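You operate a simulated robot arm through the tools that you are given. There is no shell and no other tool. Be economical: measure what you need, move in short steps, check, and stop when the job is done.

Carry out the task below with a simulated robot arm. There is one attempt and no reset: what you move stays moved.

## Task
Put the brown pear on the round mat.

The check looks at the end state, three seconds after you hand in, the way a careful person would. Anything else that was tipped, shoved, dropped, spilled or broken makes it a failure.

## Robot
A 7-joint arm with a two-finger parallel gripper, fixed in place. Base frame: the origin is at the foot of the arm, x ahead of it, y to its left, z up; the work surface is at about z = 0. Lengths are in mm, angles in degrees, forces in N, time in s.
With the tool pointing down near the work surface it reaches from about 240 to 620 mm from the base axis. Its first joint turns from -66.0 to 66.0 degrees. Payload 2.6 kg.
The tool frame sits at the grasp point between the pads (the TCP): z along the fingers, y along the line on which they close. The tips reach 30 mm beyond it. The gripper opens to 94 mm. The fingers are 28 mm wide and 10 mm thick; the gripper's body (50 by 96 mm) begins 55 mm behind the TCP.
Orientation is that of the tool frame in the base frame, as a unit quaternion [w, x, y, z]. With the fingers straight down and closing along the base's y, the tool's x points along the base's -x, its y along +y and its z along -z.

## Interface
- The arm moves only by the tool send_rows. Its argument "steps" is a list that holds one entry, the list of rows, each a list of 7 numbers: the turn, a rotation vector about the base's x, y, z in degrees, then the shift along the base's x, y, z in m, then the closure in counts, from 0 (fully open) to 255 (shut). In form: [[[rx, ry, rz, tx, ty, tz, hand], ...]]. A call has 1 to 20 rows; each row shifts and turns the commanded pose from where the row before left it. A row lasts 0.2 s, in which the tool goes at most 50 mm and 8.6 degrees; a call with a longer step from one row to the next is refused whole, and so is a gripper value outside its range. Where a pose cannot be reached the arm comes as near as it can. A force on the tool above 40 N (or 10 N above the force at the start of the call, whichever is more), or a blocked arm, ends the call early, and 0.2 s more pass. The fingers move at their own pace (about 72 mm/s each) and stop on an object; they squeeze with about 41 N. The grip force told is the motor's: it shows also when the fingers shut on nothing. Time passes only in rows, and 0.2 s behind the last, so rows that do not move let the fingers close. It gives the time, the measured TCP pose, the force on the tool (base axes), the opening and the grip force at its end, in the units of the frame above (readings bear some noise), and new pictures: "pictures" is both (left out), scene, wrist or none.
- Cameras (640 x 400 px; columns grow to the right, rows downward): "scene" is fixed at [51.9, 451.8, 558.4]; the picture's right is [-0.63, -0.78, 0.00], its down [-0.52, 0.42, -0.75] and it looks along [0.58, -0.47, -0.66] (base axes); focal length 325 px, centre (320, 200). "wrist" rides on the gripper at [-37, 0, -58] in the tool frame; the picture's right is [0.00, -1.00, 0.00], its down [0.97, 0.00, -0.24] and it looks along [0.24, 0.00, 0.97] (tool axes); focal length 218 px, centre (320, 200). There is no depth. A picture from a camera that has moved, and an enlarged one, comes with that camera's place and axes in the base frame and with its lens. The place of the scene camera against the robot may be out by one fixed shift of up to 12 mm in any direction.
- inspect(camera, box): a new picture of the part [left, top, right, bottom] of that camera's present view, enlarged. It takes no simulated time.
- close_job(): hands the job in; it is judged then, once.

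Work in short steps. Places have to be worked out from the pictures, the camera data and where the tool is seen: move nearer, look again, correct. Check each grasp and each placing, and mend what went wrong. You have 90 turns and 150 pictures in all, those below and enlarged ones among them. Open the gripper and draw the arm clear of the work before you hand the job in, unless the task says otherwise; then end with one line.

The tools are called after "Request:" as a command line: name --argument value ..., lists and objects as JSON in quotes. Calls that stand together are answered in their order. send_rows: Moves the arm, as the interface text tells. Its arguments: {"type":"object","properties":{"steps":{"type":"array","items":{"type":"array","items":{"type":"array","items":{"type":"number"}}}},"pictures":{"type":"string","enum":["both","scene","wrist","none"]}},"required":["steps"]} The other tools are called the same way: inspect (camera, box) takes an enlarged picture of a part of a camera's view; close_job () hands the job in.

At the start:

```text
time: 0.0
position: [417.0, -65.1, 269.0]
tcp_rot: [0.001, 0.001, 1.0, 0.001]
contact_force: [-0.5, -0.1, -0.1]
gripper_width: 94.2
grip_force: 0.1
```

scene: 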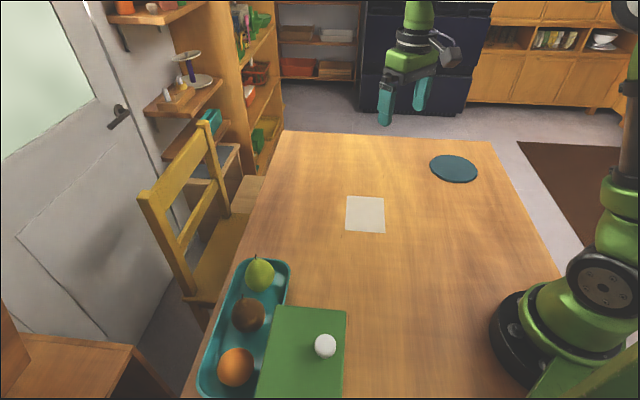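
wrist: 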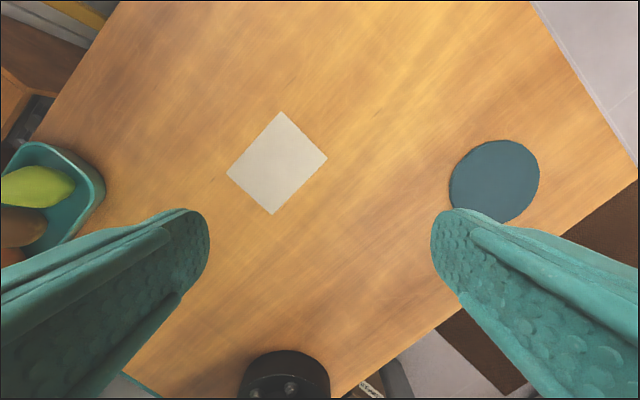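

I'll look more closely at the tray with the fruit first.

Request:
inspect --camera "scene" --box '[180, 240, 360, 400]'

Request:
inspect --camera "wrist" --box '[0, 120, 140, 280]'

```text
2.50 times, centred on (270, 320) of scene
camera zoom: at [51.9, 451.8, 558.4], right [-0.63, -0.78, 0.0], down [-0.52, 0.42, -0.75], along [0.58, -0.47, -0.66], focal length 812 px, centre (445, -100)
```

zoom: 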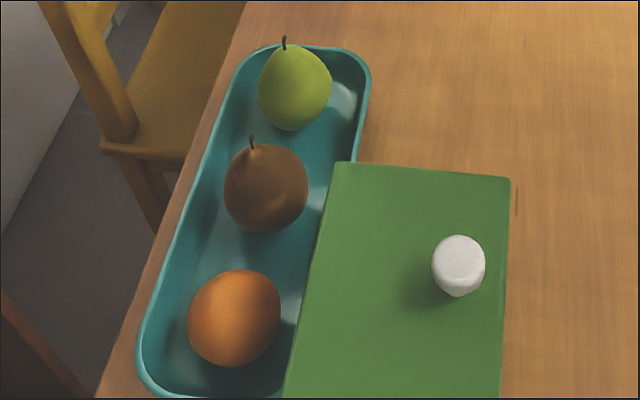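

```text
2.50 times, centred on (70, 200) of wrist
camera zoom: at [453.5, -65.4, 328.0], right [0.0, -1.0, 0.0], down [-0.97, 0.0, 0.24], along [-0.24, 0.0, -0.97], focal length 546 px, centre (945, 200)
```

zoom: 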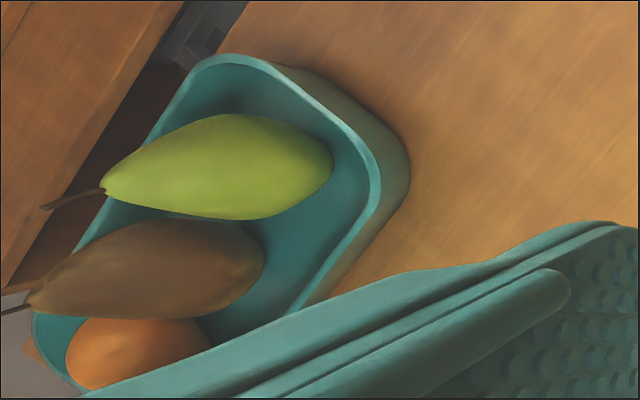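

The brown pear stands between the green pear and the orange, at about (347, 370). The mat is at about (401, -332). I'll move high over the tray to look down.

Request:
send_rows --steps '[[[0, 0, 0, -0.006, 0.04, 0.005, 0], [0, 0, 0, -0.006, 0.04, 0.005, 0], [0, 0, 0, -0.006, 0.04, 0.005, 0], [0, 0, 0, -0.006, 0.04, 0.005, 0], [0, 0, 0, -0.006, 0.04, 0.005, 0], [0, 0, 0, -0.006, 0.04, 0.005, 0], [0, 0, 0, -0.006, 0.04, 0.005, 0], [0, 0, 0, -0.006, 0.04, 0.005, 0], [0, 0, 0, -0.006, 0.04, 0, 0], [0, 0, 0, -0.006, 0.04, 0, 0], [0, 0, 0, 0, 0, 0, 0]]]'

```text
time: 2.4
position: [357.2, 335.0, 309.6]
tcp_rot: [0.0, 0.001, 1.0, 0.001]
contact_force: [-0.7, 0.6, -0.3]
gripper_width: 93.7
grip_force: 0.0
camera wrist: at [393.9, 333.9, 368.2], right [0.0, -1.0, 0.0], down [-0.97, 0.0, 0.24], along [-0.24, 0.0, -0.97], focal length 218 px, centre (320, 200)
```

scene: 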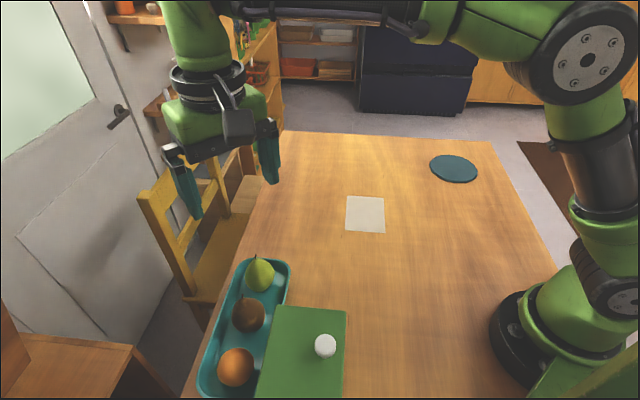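
wrist: 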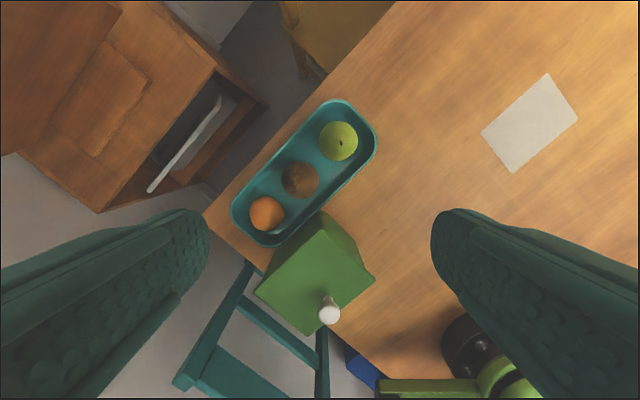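

The green object turns out to be a tall box beside the tray, so I'll zoom in to measure it.

Request:
inspect --camera "wrist" --box '[210, 80, 400, 340]'

```text
1.54 times, centred on (305, 210) of wrist
camera zoom: at [393.9, 333.9, 368.2], right [0.0, -1.0, 0.0], down [-0.97, 0.0, 0.24], along [-0.24, 0.0, -0.97], focal length 336 px, centre (343, 185)
```

zoom: 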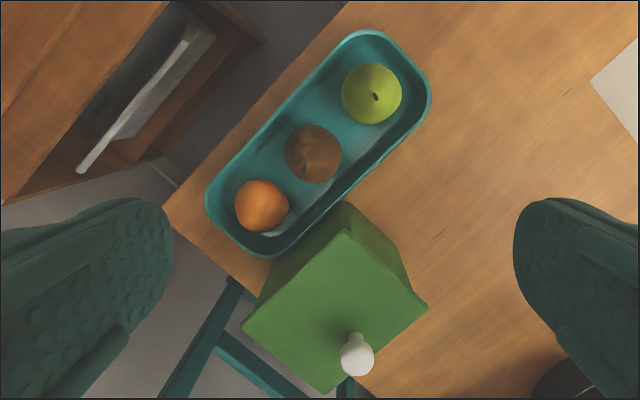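

The box is about 115 mm tall, with its nearest corner at (295, 333). The pear is at (345, 364), its top at z≈92. Turning the tool -25° keeps the fingers clear of the box and both fruits. I'll lower to a hover over the pear and check.

Request:
send_rows --steps '[[[0, 0, -5, -0.003, 0.006, -0.02, 0], [0, 0, -5, -0.003, 0.006, -0.02, 0], [0, 0, -5, -0.002, 0.006, -0.02, 0], [0, 0, -5, -0.002, 0.006, -0.02, 0], [0, 0, -5, -0.002, 0.005, -0.02, 0], [0, 0, 0, 0, 0, -0.02, 30], [0, 0, 0, 0, 0, 0, 30]]]'

```text
time: 4.0
position: [344.4, 363.4, 187.7]
tcp_rot: [0.0, 0.216, 0.976, -0.001]
contact_force: [-0.3, 0.1, -0.1]
gripper_width: 82.7
grip_force: 0.0
camera wrist: at [378.1, 348.1, 247.3], right [-0.42, -0.91, 0.0], down [-0.88, 0.41, 0.24], along [-0.22, 0.1, -0.97], focal length 218 px, centre (320, 200)
```

scene: 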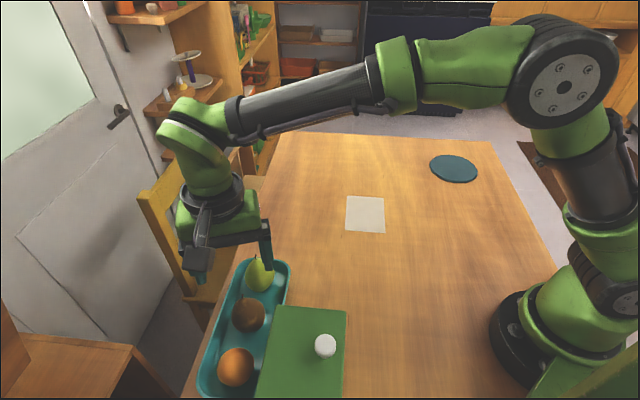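
wrist: 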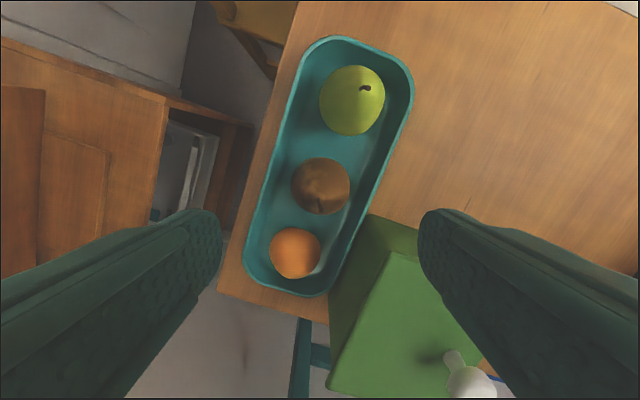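

The pear is centred under the tool, at about (343, 363). I'll narrow the opening to about 70 mm to clear the tray rim, then descend to z≈75 and look.

Request:
send_rows --steps '[[[0, 0, 0, -0.001, 0, -0.02, 64], [0, 0, 0, 0, 0, -0.03, 64], [0, 0, 0, 0, 0, -0.03, 64], [0, 0, 0, 0, 0, -0.02, 64], [0, 0, 0, 0, 0, -0.013, 64], [0, 0, 0, 0, 0, 0, 64]]]'

```text
time: 5.4
position: [343.4, 366.1, 75.8]
tcp_rot: [0.0, 0.216, 0.976, 0.0]
contact_force: [0.5, 0.4, 0.2]
gripper_width: 70.2
grip_force: 0.0
camera wrist: at [376.7, 348.6, 134.4], right [-0.42, -0.91, 0.0], down [-0.88, 0.41, 0.24], along [-0.22, 0.1, -0.97], focal length 218 px, centre (320, 200)
```

scene: 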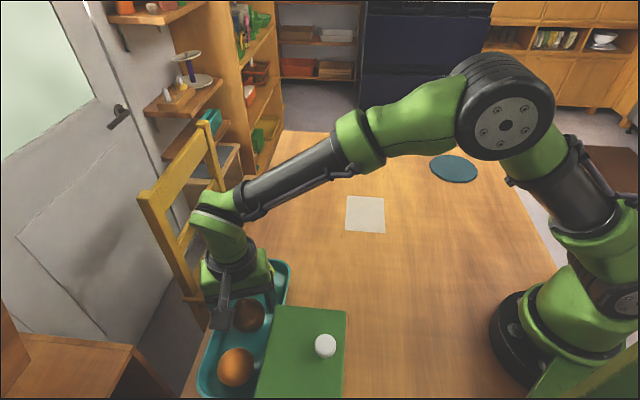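
wrist: 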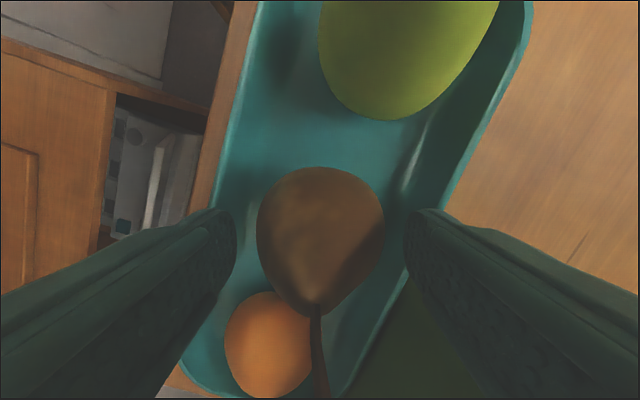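

The pear sits squarely between the fingers, which are inside the tray walls. I'll go down another 14 mm and close.

Request:
send_rows --steps '[[[0, 0, 0, 0, 0, -0.014, 64], [0, 0, 0, 0, 0, 0, 64], [0, 0, 0, 0, 0, 0, 110], [0, 0, 0, 0, 0, 0, 140], [0, 0, 0, 0, 0, 0, 140]]]'

```text
time: 6.6
position: [341.7, 364.6, 62.1]
tcp_rot: [0.0, 0.216, 0.976, 0.001]
contact_force: [1.2, -0.8, 0.2]
gripper_width: 55.9
grip_force: 41.1
camera wrist: at [376.2, 347.4, 121.0], right [-0.42, -0.91, 0.0], down [-0.88, 0.41, 0.24], along [-0.22, 0.1, -0.97], focal length 218 px, centre (320, 200)
```

scene: 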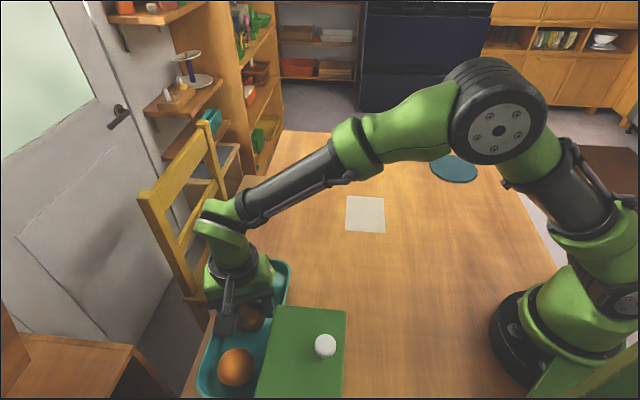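
wrist: 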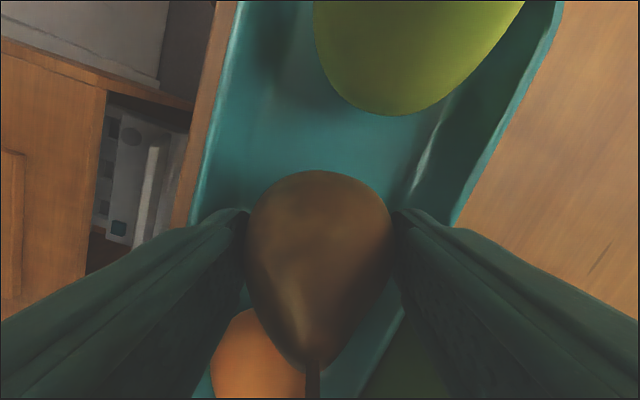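

The fingers have a full grip on the pear at 56 mm. I'll lift it straight up slowly and check.

Request:
send_rows --steps '[[[0, 0, 0, 0, 0, 0.01, 140], [0, 0, 0, 0, 0, 0.015, 140], [0, 0, 0, 0, 0, 0.02, 140], [0, 0, 0, 0, 0, 0.03, 140], [0, 0, 0, 0, 0, 0.03, 140], [0, 0, 0, 0, 0, 0.03, 140], [0, 0, 0, 0, 0, 0.025, 140], [0, 0, 0, 0, 0, 0, 140]]]'

```text
time: 8.4
position: [344.1, 363.9, 223.0]
tcp_rot: [0.0, 0.217, 0.976, 0.001]
contact_force: [0.3, -0.6, -0.9]
gripper_width: 42.4
grip_force: 0.0
camera wrist: at [377.9, 347.5, 281.5], right [-0.42, -0.91, 0.0], down [-0.88, 0.41, 0.24], along [-0.22, 0.1, -0.97], focal length 218 px, centre (320, 200)
```

scene: 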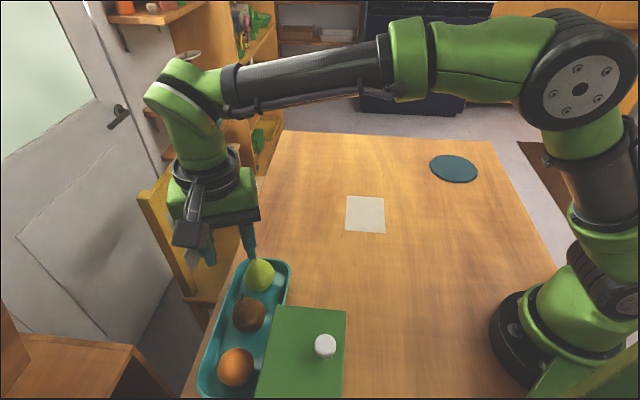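
wrist: 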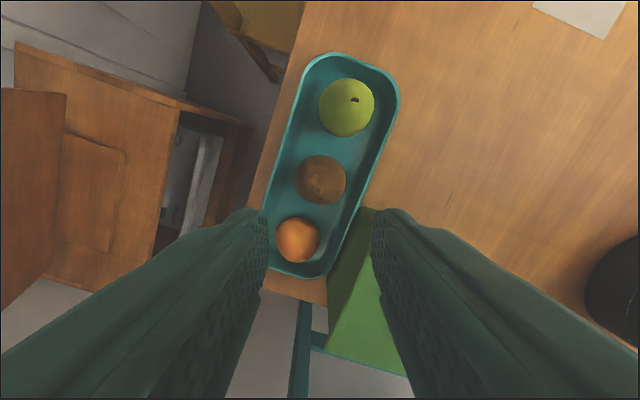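

The pear slipped out because I gripped above its widest part. It is still upright in place at about (344, 362), and nothing else moved. I'll go down again with the fingers at 66 mm, first to z≈75.

Request:
send_rows --steps '[[[0, 0, 0, 0, 0, 0, 74], [0, 0, 0, 0, -0.001, -0.03, 74], [0, 0, 0, 0, 0, -0.04, 74], [0, 0, 0, 0, 0, -0.04, 74], [0, 0, 0, 0, 0, -0.03, 74], [0, 0, 0, 0, 0, -0.008, 74], [0, 0, 0, 0, 0, 0, 74]]]' --pictures "wrist"

```text
time: 10.0
position: [341.7, 363.9, 74.5]
tcp_rot: [0.0, 0.216, 0.976, 0.0]
contact_force: [0.8, -0.1, -0.1]
gripper_width: 66.6
grip_force: 0.0
camera wrist: at [376.9, 347.1, 133.5], right [-0.42, -0.91, 0.0], down [-0.88, 0.41, 0.24], along [-0.22, 0.1, -0.97], focal length 218 px, centre (320, 200)
```

wrist: 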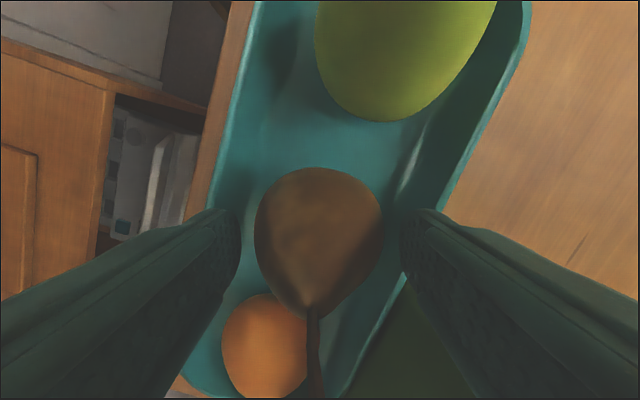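

It's centred again, so I'll descend in small steps to z≈49 and check the force before closing.

Request:
send_rows --steps '[[[0, 0, 0, 0, 0, -0.01, 74], [0, 0, 0, 0, 0, -0.008, 74], [0, 0, 0, 0, 0, -0.008, 74], [0, 0, 0, 0, 0, 0, 74]]]' --pictures "wrist"

```text
time: 11.0
position: [343.8, 364.2, 48.0]
tcp_rot: [0.0, 0.216, 0.976, 0.0]
contact_force: [0.1, 0.7, -0.7]
gripper_width: 66.4
grip_force: 0.1
camera wrist: at [377.2, 347.5, 106.6], right [-0.42, -0.91, 0.0], down [-0.88, 0.41, 0.24], along [-0.22, 0.1, -0.97], focal length 218 px, centre (320, 200)
```

wrist: 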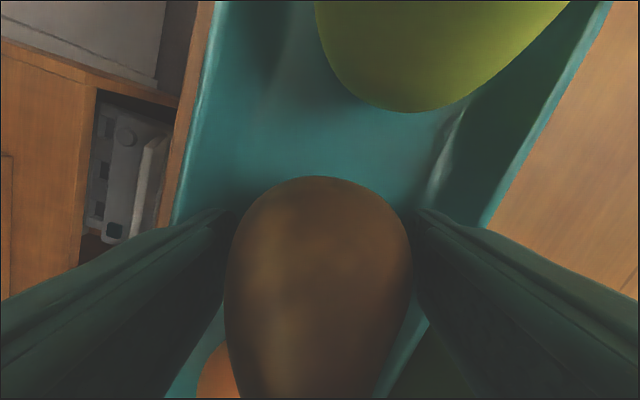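

There is no contact force, so I'll close here, lift a little and check the grip.

Request:
send_rows --steps '[[[0, 0, 0, 0, 0, 0, 120], [0, 0, 0, 0, 0, 0, 200], [0, 0, 0, 0, 0, 0, 200], [0, 0, 0, 0, 0, 0.004, 200], [0, 0, 0, 0, 0, 0.008, 200], [0, 0, 0, 0, 0, 0.01, 200], [0, 0, 0, 0, 0, 0.01, 200]]]'

```text
time: 12.6
position: [343.1, 362.7, 80.4]
tcp_rot: [0.0, 0.216, 0.976, -0.001]
contact_force: [0.2, -0.2, -1.8]
gripper_width: 55.9
grip_force: 40.5
camera wrist: at [377.1, 346.0, 138.7], right [-0.42, -0.91, 0.0], down [-0.88, 0.41, 0.24], along [-0.22, 0.1, -0.97], focal length 218 px, centre (320, 200)
```

scene: 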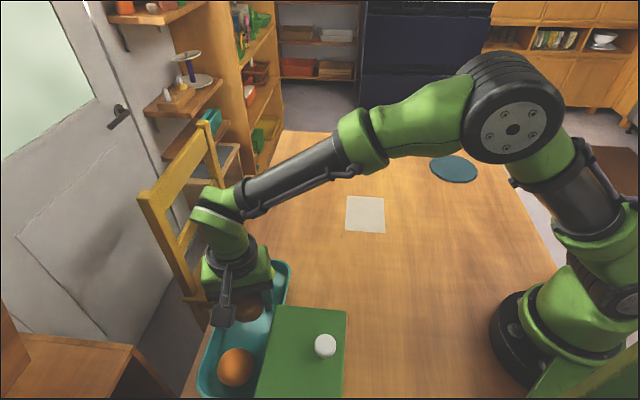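
wrist: 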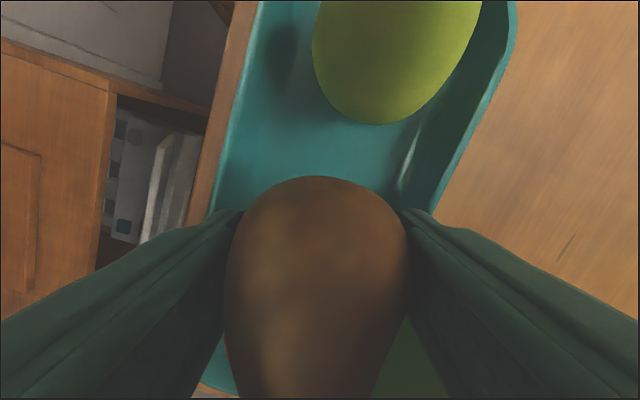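

The pear is held and has lifted with the gripper. I'll raise it to z≈200 and begin carrying it toward the mat.

Request:
send_rows --steps '[[[0, 0, 0, 0, 0, 0.02, 200], [0, 0, 0, 0, 0, 0.02, 200], [0, 0, 0, 0, 0, 0.025, 200], [0, 0, 0, 0, 0, 0.025, 200], [0, 0, 0, 0, 0, 0.02, 200], [0, 0, 0, 0, 0, 0.01, 200], [0, 0, 0, 0.002, -0.02, 0, 200], [0, 0, 2.5, 0.003, -0.03, 0, 200], [0, 0, 2.5, 0.003, -0.035, 0, 200], [0, 0, 2.5, 0.003, -0.035, 0, 200], [0, 0, 2.5, 0.003, -0.035, 0, 200], [0, 0, 2.5, 0.003, -0.035, 0, 200], [0, 0, 2.5, 0.003, -0.035, 0, 200], [0, 0, 2.5, 0.003, -0.035, 0, 200], [0, 0, 2.5, 0.003, -0.035, 0, 200], [0, 0, 2.5, 0.003, -0.035, 0, 200], [0, 0, 2.5, 0.003, -0.035, 0, 200], [0, 0, 0, 0.003, -0.02, 0, 200]]]'

```text
time: 16.4
position: [378.2, -22.9, 199.7]
tcp_rot: [0.0, -0.001, 1.0, 0.0]
contact_force: [-0.5, -0.7, -1.4]
gripper_width: 56.0
grip_force: 40.7
camera wrist: at [416.3, -22.5, 259.6], right [0.0, -1.0, 0.0], down [-0.97, 0.0, 0.24], along [-0.24, 0.0, -0.97], focal length 218 px, centre (320, 200)
```

scene: 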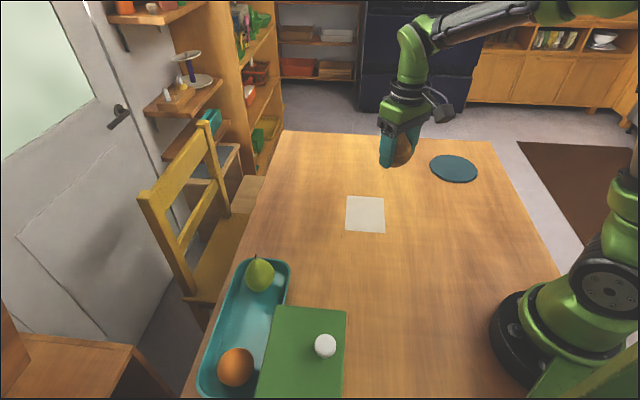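
wrist: 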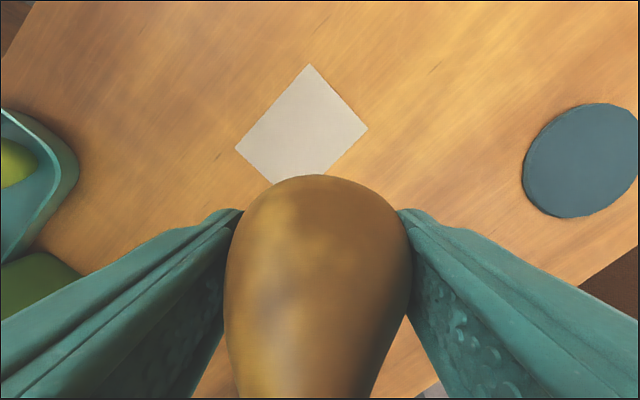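

The grip is firm and the mat reads as (401, -329). I'll carry the pear on over it.

Request:
send_rows --steps '[[[0, 0, 0, 0.002, -0.02, 0, 200], [0, 0, 0, 0.002, -0.03, 0, 200], [0, 0, 0, 0.003, -0.035, 0, 200], [0, 0, 0, 0.003, -0.035, 0, 200], [0, 0, 0, 0.003, -0.035, 0, 200], [0, 0, 0, 0.003, -0.035, 0, 200], [0, 0, 0, 0.002, -0.035, 0, 200], [0, 0, 0, 0.002, -0.035, 0, 200], [0, 0, 0, 0.002, -0.03, 0, 200], [0, 0, 0, 0.001, -0.016, 0, 200], [0, 0, 0, 0, 0, -0.03, 200], [0, 0, 0, 0, 0, -0.03, 200], [0, 0, 0, 0, 0, -0.02, 200], [0, 0, 0, 0, 0, 0, 200]]]'

```text
time: 19.4
position: [401.1, -329.3, 121.1]
tcp_rot: [0.0, 0.0, 1.0, 0.0]
contact_force: [-0.1, 0.6, -1.2]
gripper_width: 55.9
grip_force: 41.2
camera wrist: at [438.5, -329.2, 179.1], right [0.0, -1.0, 0.0], down [-0.97, 0.0, 0.24], along [-0.24, 0.0, -0.97], focal length 218 px, centre (320, 200)
```

scene: 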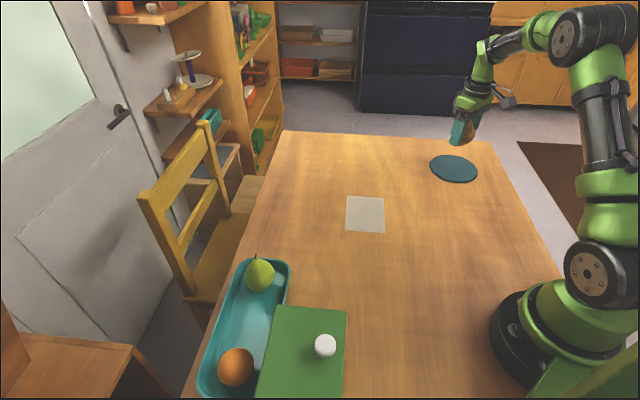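
wrist: 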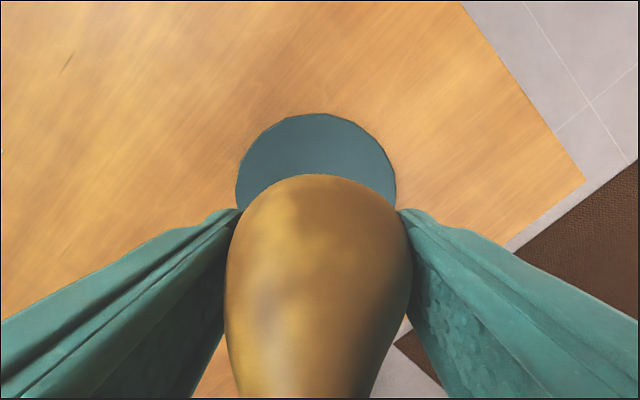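

The pear is over the mat's centre (mat radius about 65 mm). I'll lower it to z≈54 and watch the force.

Request:
send_rows --steps '[[[0, 0, 0, -0.002, 0, -0.02, 200], [0, 0, 0, 0, 0, -0.02, 200], [0, 0, 0, 0, 0, -0.015, 200], [0, 0, 0, 0, 0, -0.008, 200], [0, 0, 0, 0, 0, -0.004, 200], [0, 0, 0, 0, 0, 0, 200]]]'

Request:
inspect --camera "scene" --box '[400, 90, 520, 200]'

```text
time: 20.8
position: [397.8, -326.1, 53.1]
tcp_rot: [0.0, -0.001, 1.0, 0.0]
contact_force: [-0.1, -0.3, -1.1]
gripper_width: 55.6
grip_force: 40.6
camera wrist: at [435.5, -327.6, 111.2], right [0.0, -1.0, 0.0], down [-0.97, 0.0, 0.24], along [-0.24, 0.0, -0.97], focal length 218 px, centre (320, 200)
```

scene: 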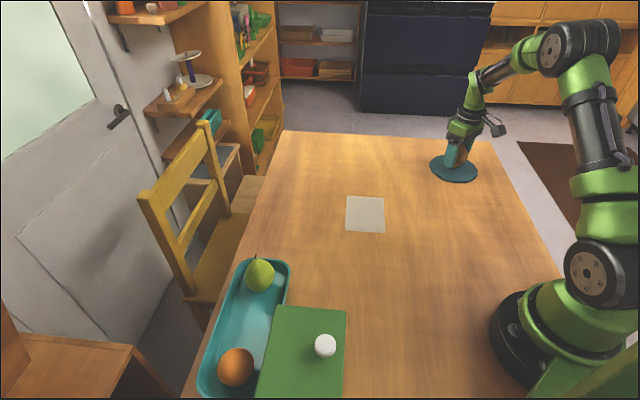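
wrist: 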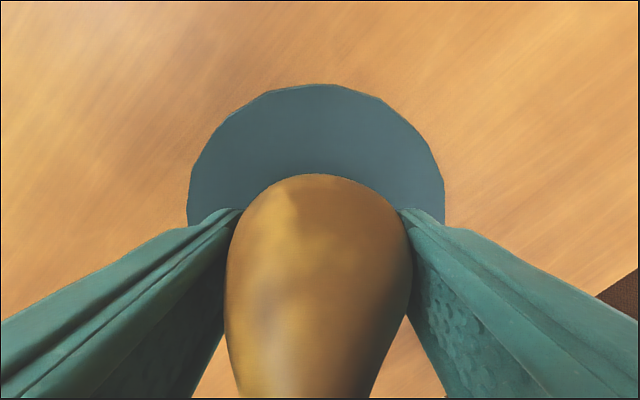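

```text
3.64 times, centred on (460, 145) of scene
camera zoom: at [51.9, 451.8, 558.4], right [-0.63, -0.78, 0.0], down [-0.52, 0.42, -0.75], along [0.58, -0.47, -0.66], focal length 1181 px, centre (-189, 400)
```

zoom: 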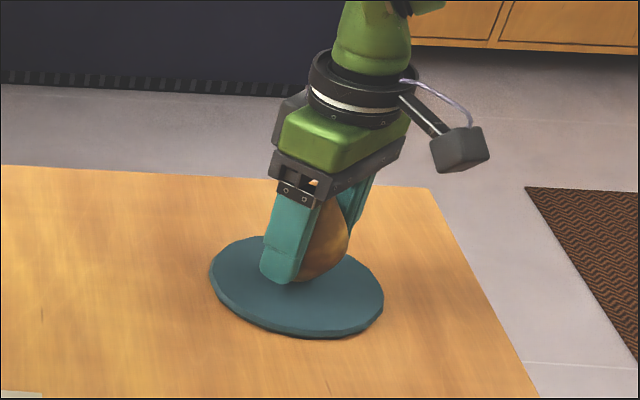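

There's no contact yet, so I'll lower in 2 mm steps.

Request:
send_rows --steps '[[[0, 0, 0, 0, 0, -0.002, 200], [0, 0, 0, 0, 0, -0.002, 200], [0, 0, 0, 0, 0, 0, 200]]]' --pictures "none"

```text
time: 21.6
position: [398.8, -327.8, 49.1]
tcp_rot: [0.001, 0.0, 1.0, 0.0]
contact_force: [-5.0, 4.4, 10.2]
gripper_width: 55.6
grip_force: 40.8
```

The force reads 10 N upward, so the pear is resting on the mat. I'll back off 1 mm to relax it and then open gently.

Request:
send_rows --steps '[[[0, 0, 0, 0, 0, 0.001, 200], [0, 0, 0, 0, 0, 0, 200], [0, 0, 0, 0, 0, 0, 100], [0, 0, 0, 0, 0, 0, 80], [0, 0, 0, 0, 0, 0, 60], [0, 0, 0, 0, 0, 0, 40], [0, 0, 0, 0, 0, 0, 30], [0, 0, 0, 0, 0, 0, 30]]]'

```text
time: 23.4
position: [399.4, -328.7, 50.2]
tcp_rot: [-0.001, 0.001, 1.0, 0.0]
contact_force: [1.2, -0.5, -0.1]
gripper_width: 82.9
grip_force: 0.1
camera wrist: at [436.5, -327.8, 108.6], right [0.0, -1.0, 0.0], down [-0.97, 0.0, 0.24], along [-0.24, 0.0, -0.97], focal length 218 px, centre (320, 200)
```

scene: 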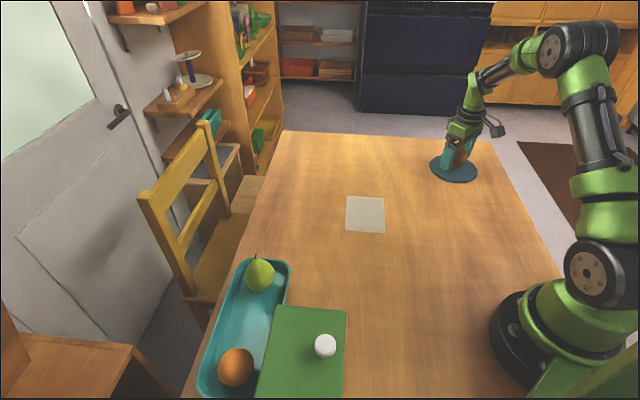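
wrist: 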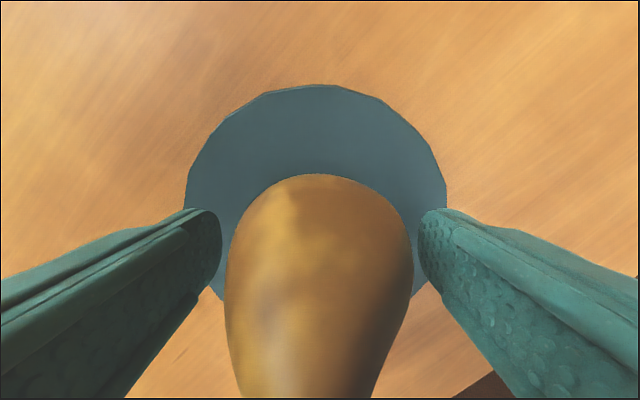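

The pear stands upright and free on the mat. I'll rise straight up and move clear.

Request:
send_rows --steps '[[[0, 0, 0, 0, 0, 0.01, 30], [0, 0, 0, 0, 0, 0.02, 30], [0, 0, 0, 0, 0, 0.03, 30], [0, 0, 0, 0, 0, 0.04, 30], [0, 0, 0, 0, 0, 0.04, 0], [0, 0, 0, 0, 0, 0.04, 0], [0, 0, 0, 0, 0.03, 0.02, 0], [0, 0, 0, 0, 0.04, 0, 0], [0, 0, 0, 0, 0.04, 0, 0], [0, 0, 0, 0, 0.04, 0, 0], [0, 0, 0, 0, 0, 0, 0]]]'

Request:
inspect --camera "scene" --box '[400, 90, 520, 200]'

```text
time: 25.8
position: [398.5, -176.1, 250.4]
tcp_rot: [0.0, 0.0, 1.0, 0.0]
contact_force: [-0.2, 0.0, 0.5]
gripper_width: 94.0
grip_force: 0.1
camera wrist: at [435.0, -176.2, 308.3], right [0.0, -1.0, 0.0], down [-0.97, 0.0, 0.24], along [-0.24, 0.0, -0.97], focal length 218 px, centre (320, 200)
```

scene: 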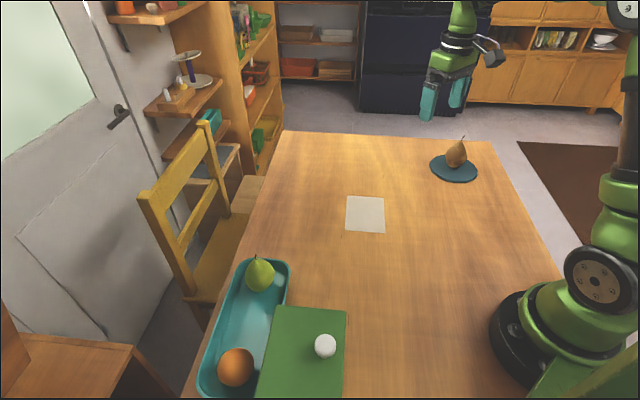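
wrist: 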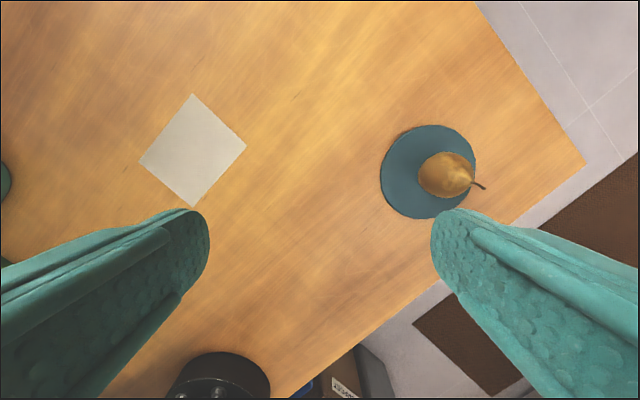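

```text
3.64 times, centred on (460, 145) of scene
camera zoom: at [51.9, 451.8, 558.4], right [-0.63, -0.78, 0.0], down [-0.52, 0.42, -0.75], along [0.58, -0.47, -0.66], focal length 1181 px, centre (-189, 400)
```

zoom: 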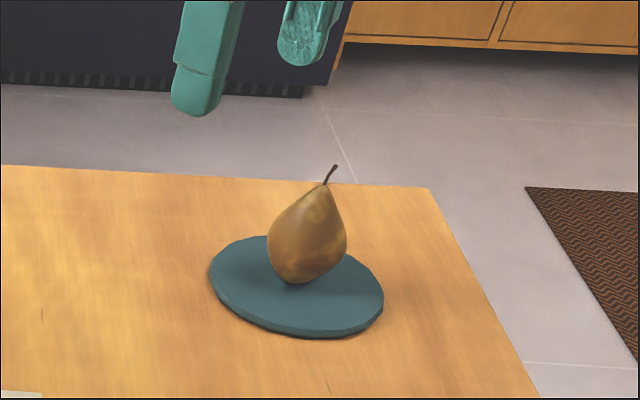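

The pear is on the mat and looks steady, perhaps leaning slightly. I'll wait a second and look again to be sure it isn't moving.

Request:
send_rows --steps '[[[0, 0, 0, 0, 0, 0, 0], [0, 0, 0, 0, 0, 0, 0], [0, 0, 0, 0, 0, 0, 0], [0, 0, 0, 0, 0, 0, 0], [0, 0, 0, 0, 0, 0, 0], [0, 0, 0, 0, 0, 0, 0], [0, 0, 0, 0, 0, 0, 0], [0, 0, 0, 0, 0, 0, 0]]]' --pictures "none"

Request:
inspect --camera "scene" --box '[400, 90, 520, 200]'

```text
time: 27.6
position: [398.3, -175.6, 249.4]
tcp_rot: [0.0, 0.0, 1.0, 0.0]
contact_force: [-0.8, 0.5, -0.2]
gripper_width: 94.0
grip_force: 0.1
```

```text
3.64 times, centred on (460, 145) of scene
camera zoom: at [51.9, 451.8, 558.4], right [-0.63, -0.78, 0.0], down [-0.52, 0.42, -0.75], along [0.58, -0.47, -0.66], focal length 1181 px, centre (-189, 400)
```

zoom: 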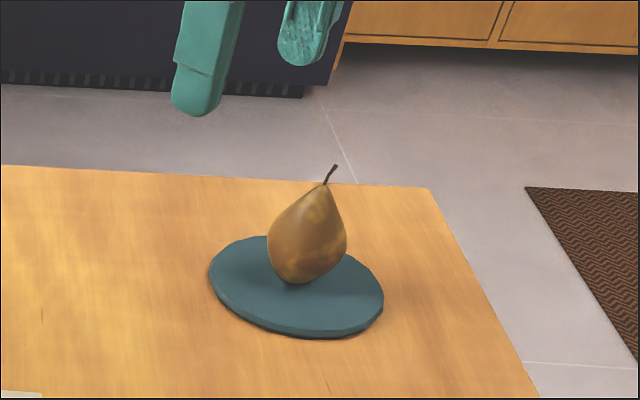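

The two pictures match, so the pear is stable. I'm handing in.

Request:
close_job

```text
The job is handed in.
```

The brown pear is standing on the round mat, nothing else was disturbed, and the gripper is open and clear; the first grasp slipped, but the second held.
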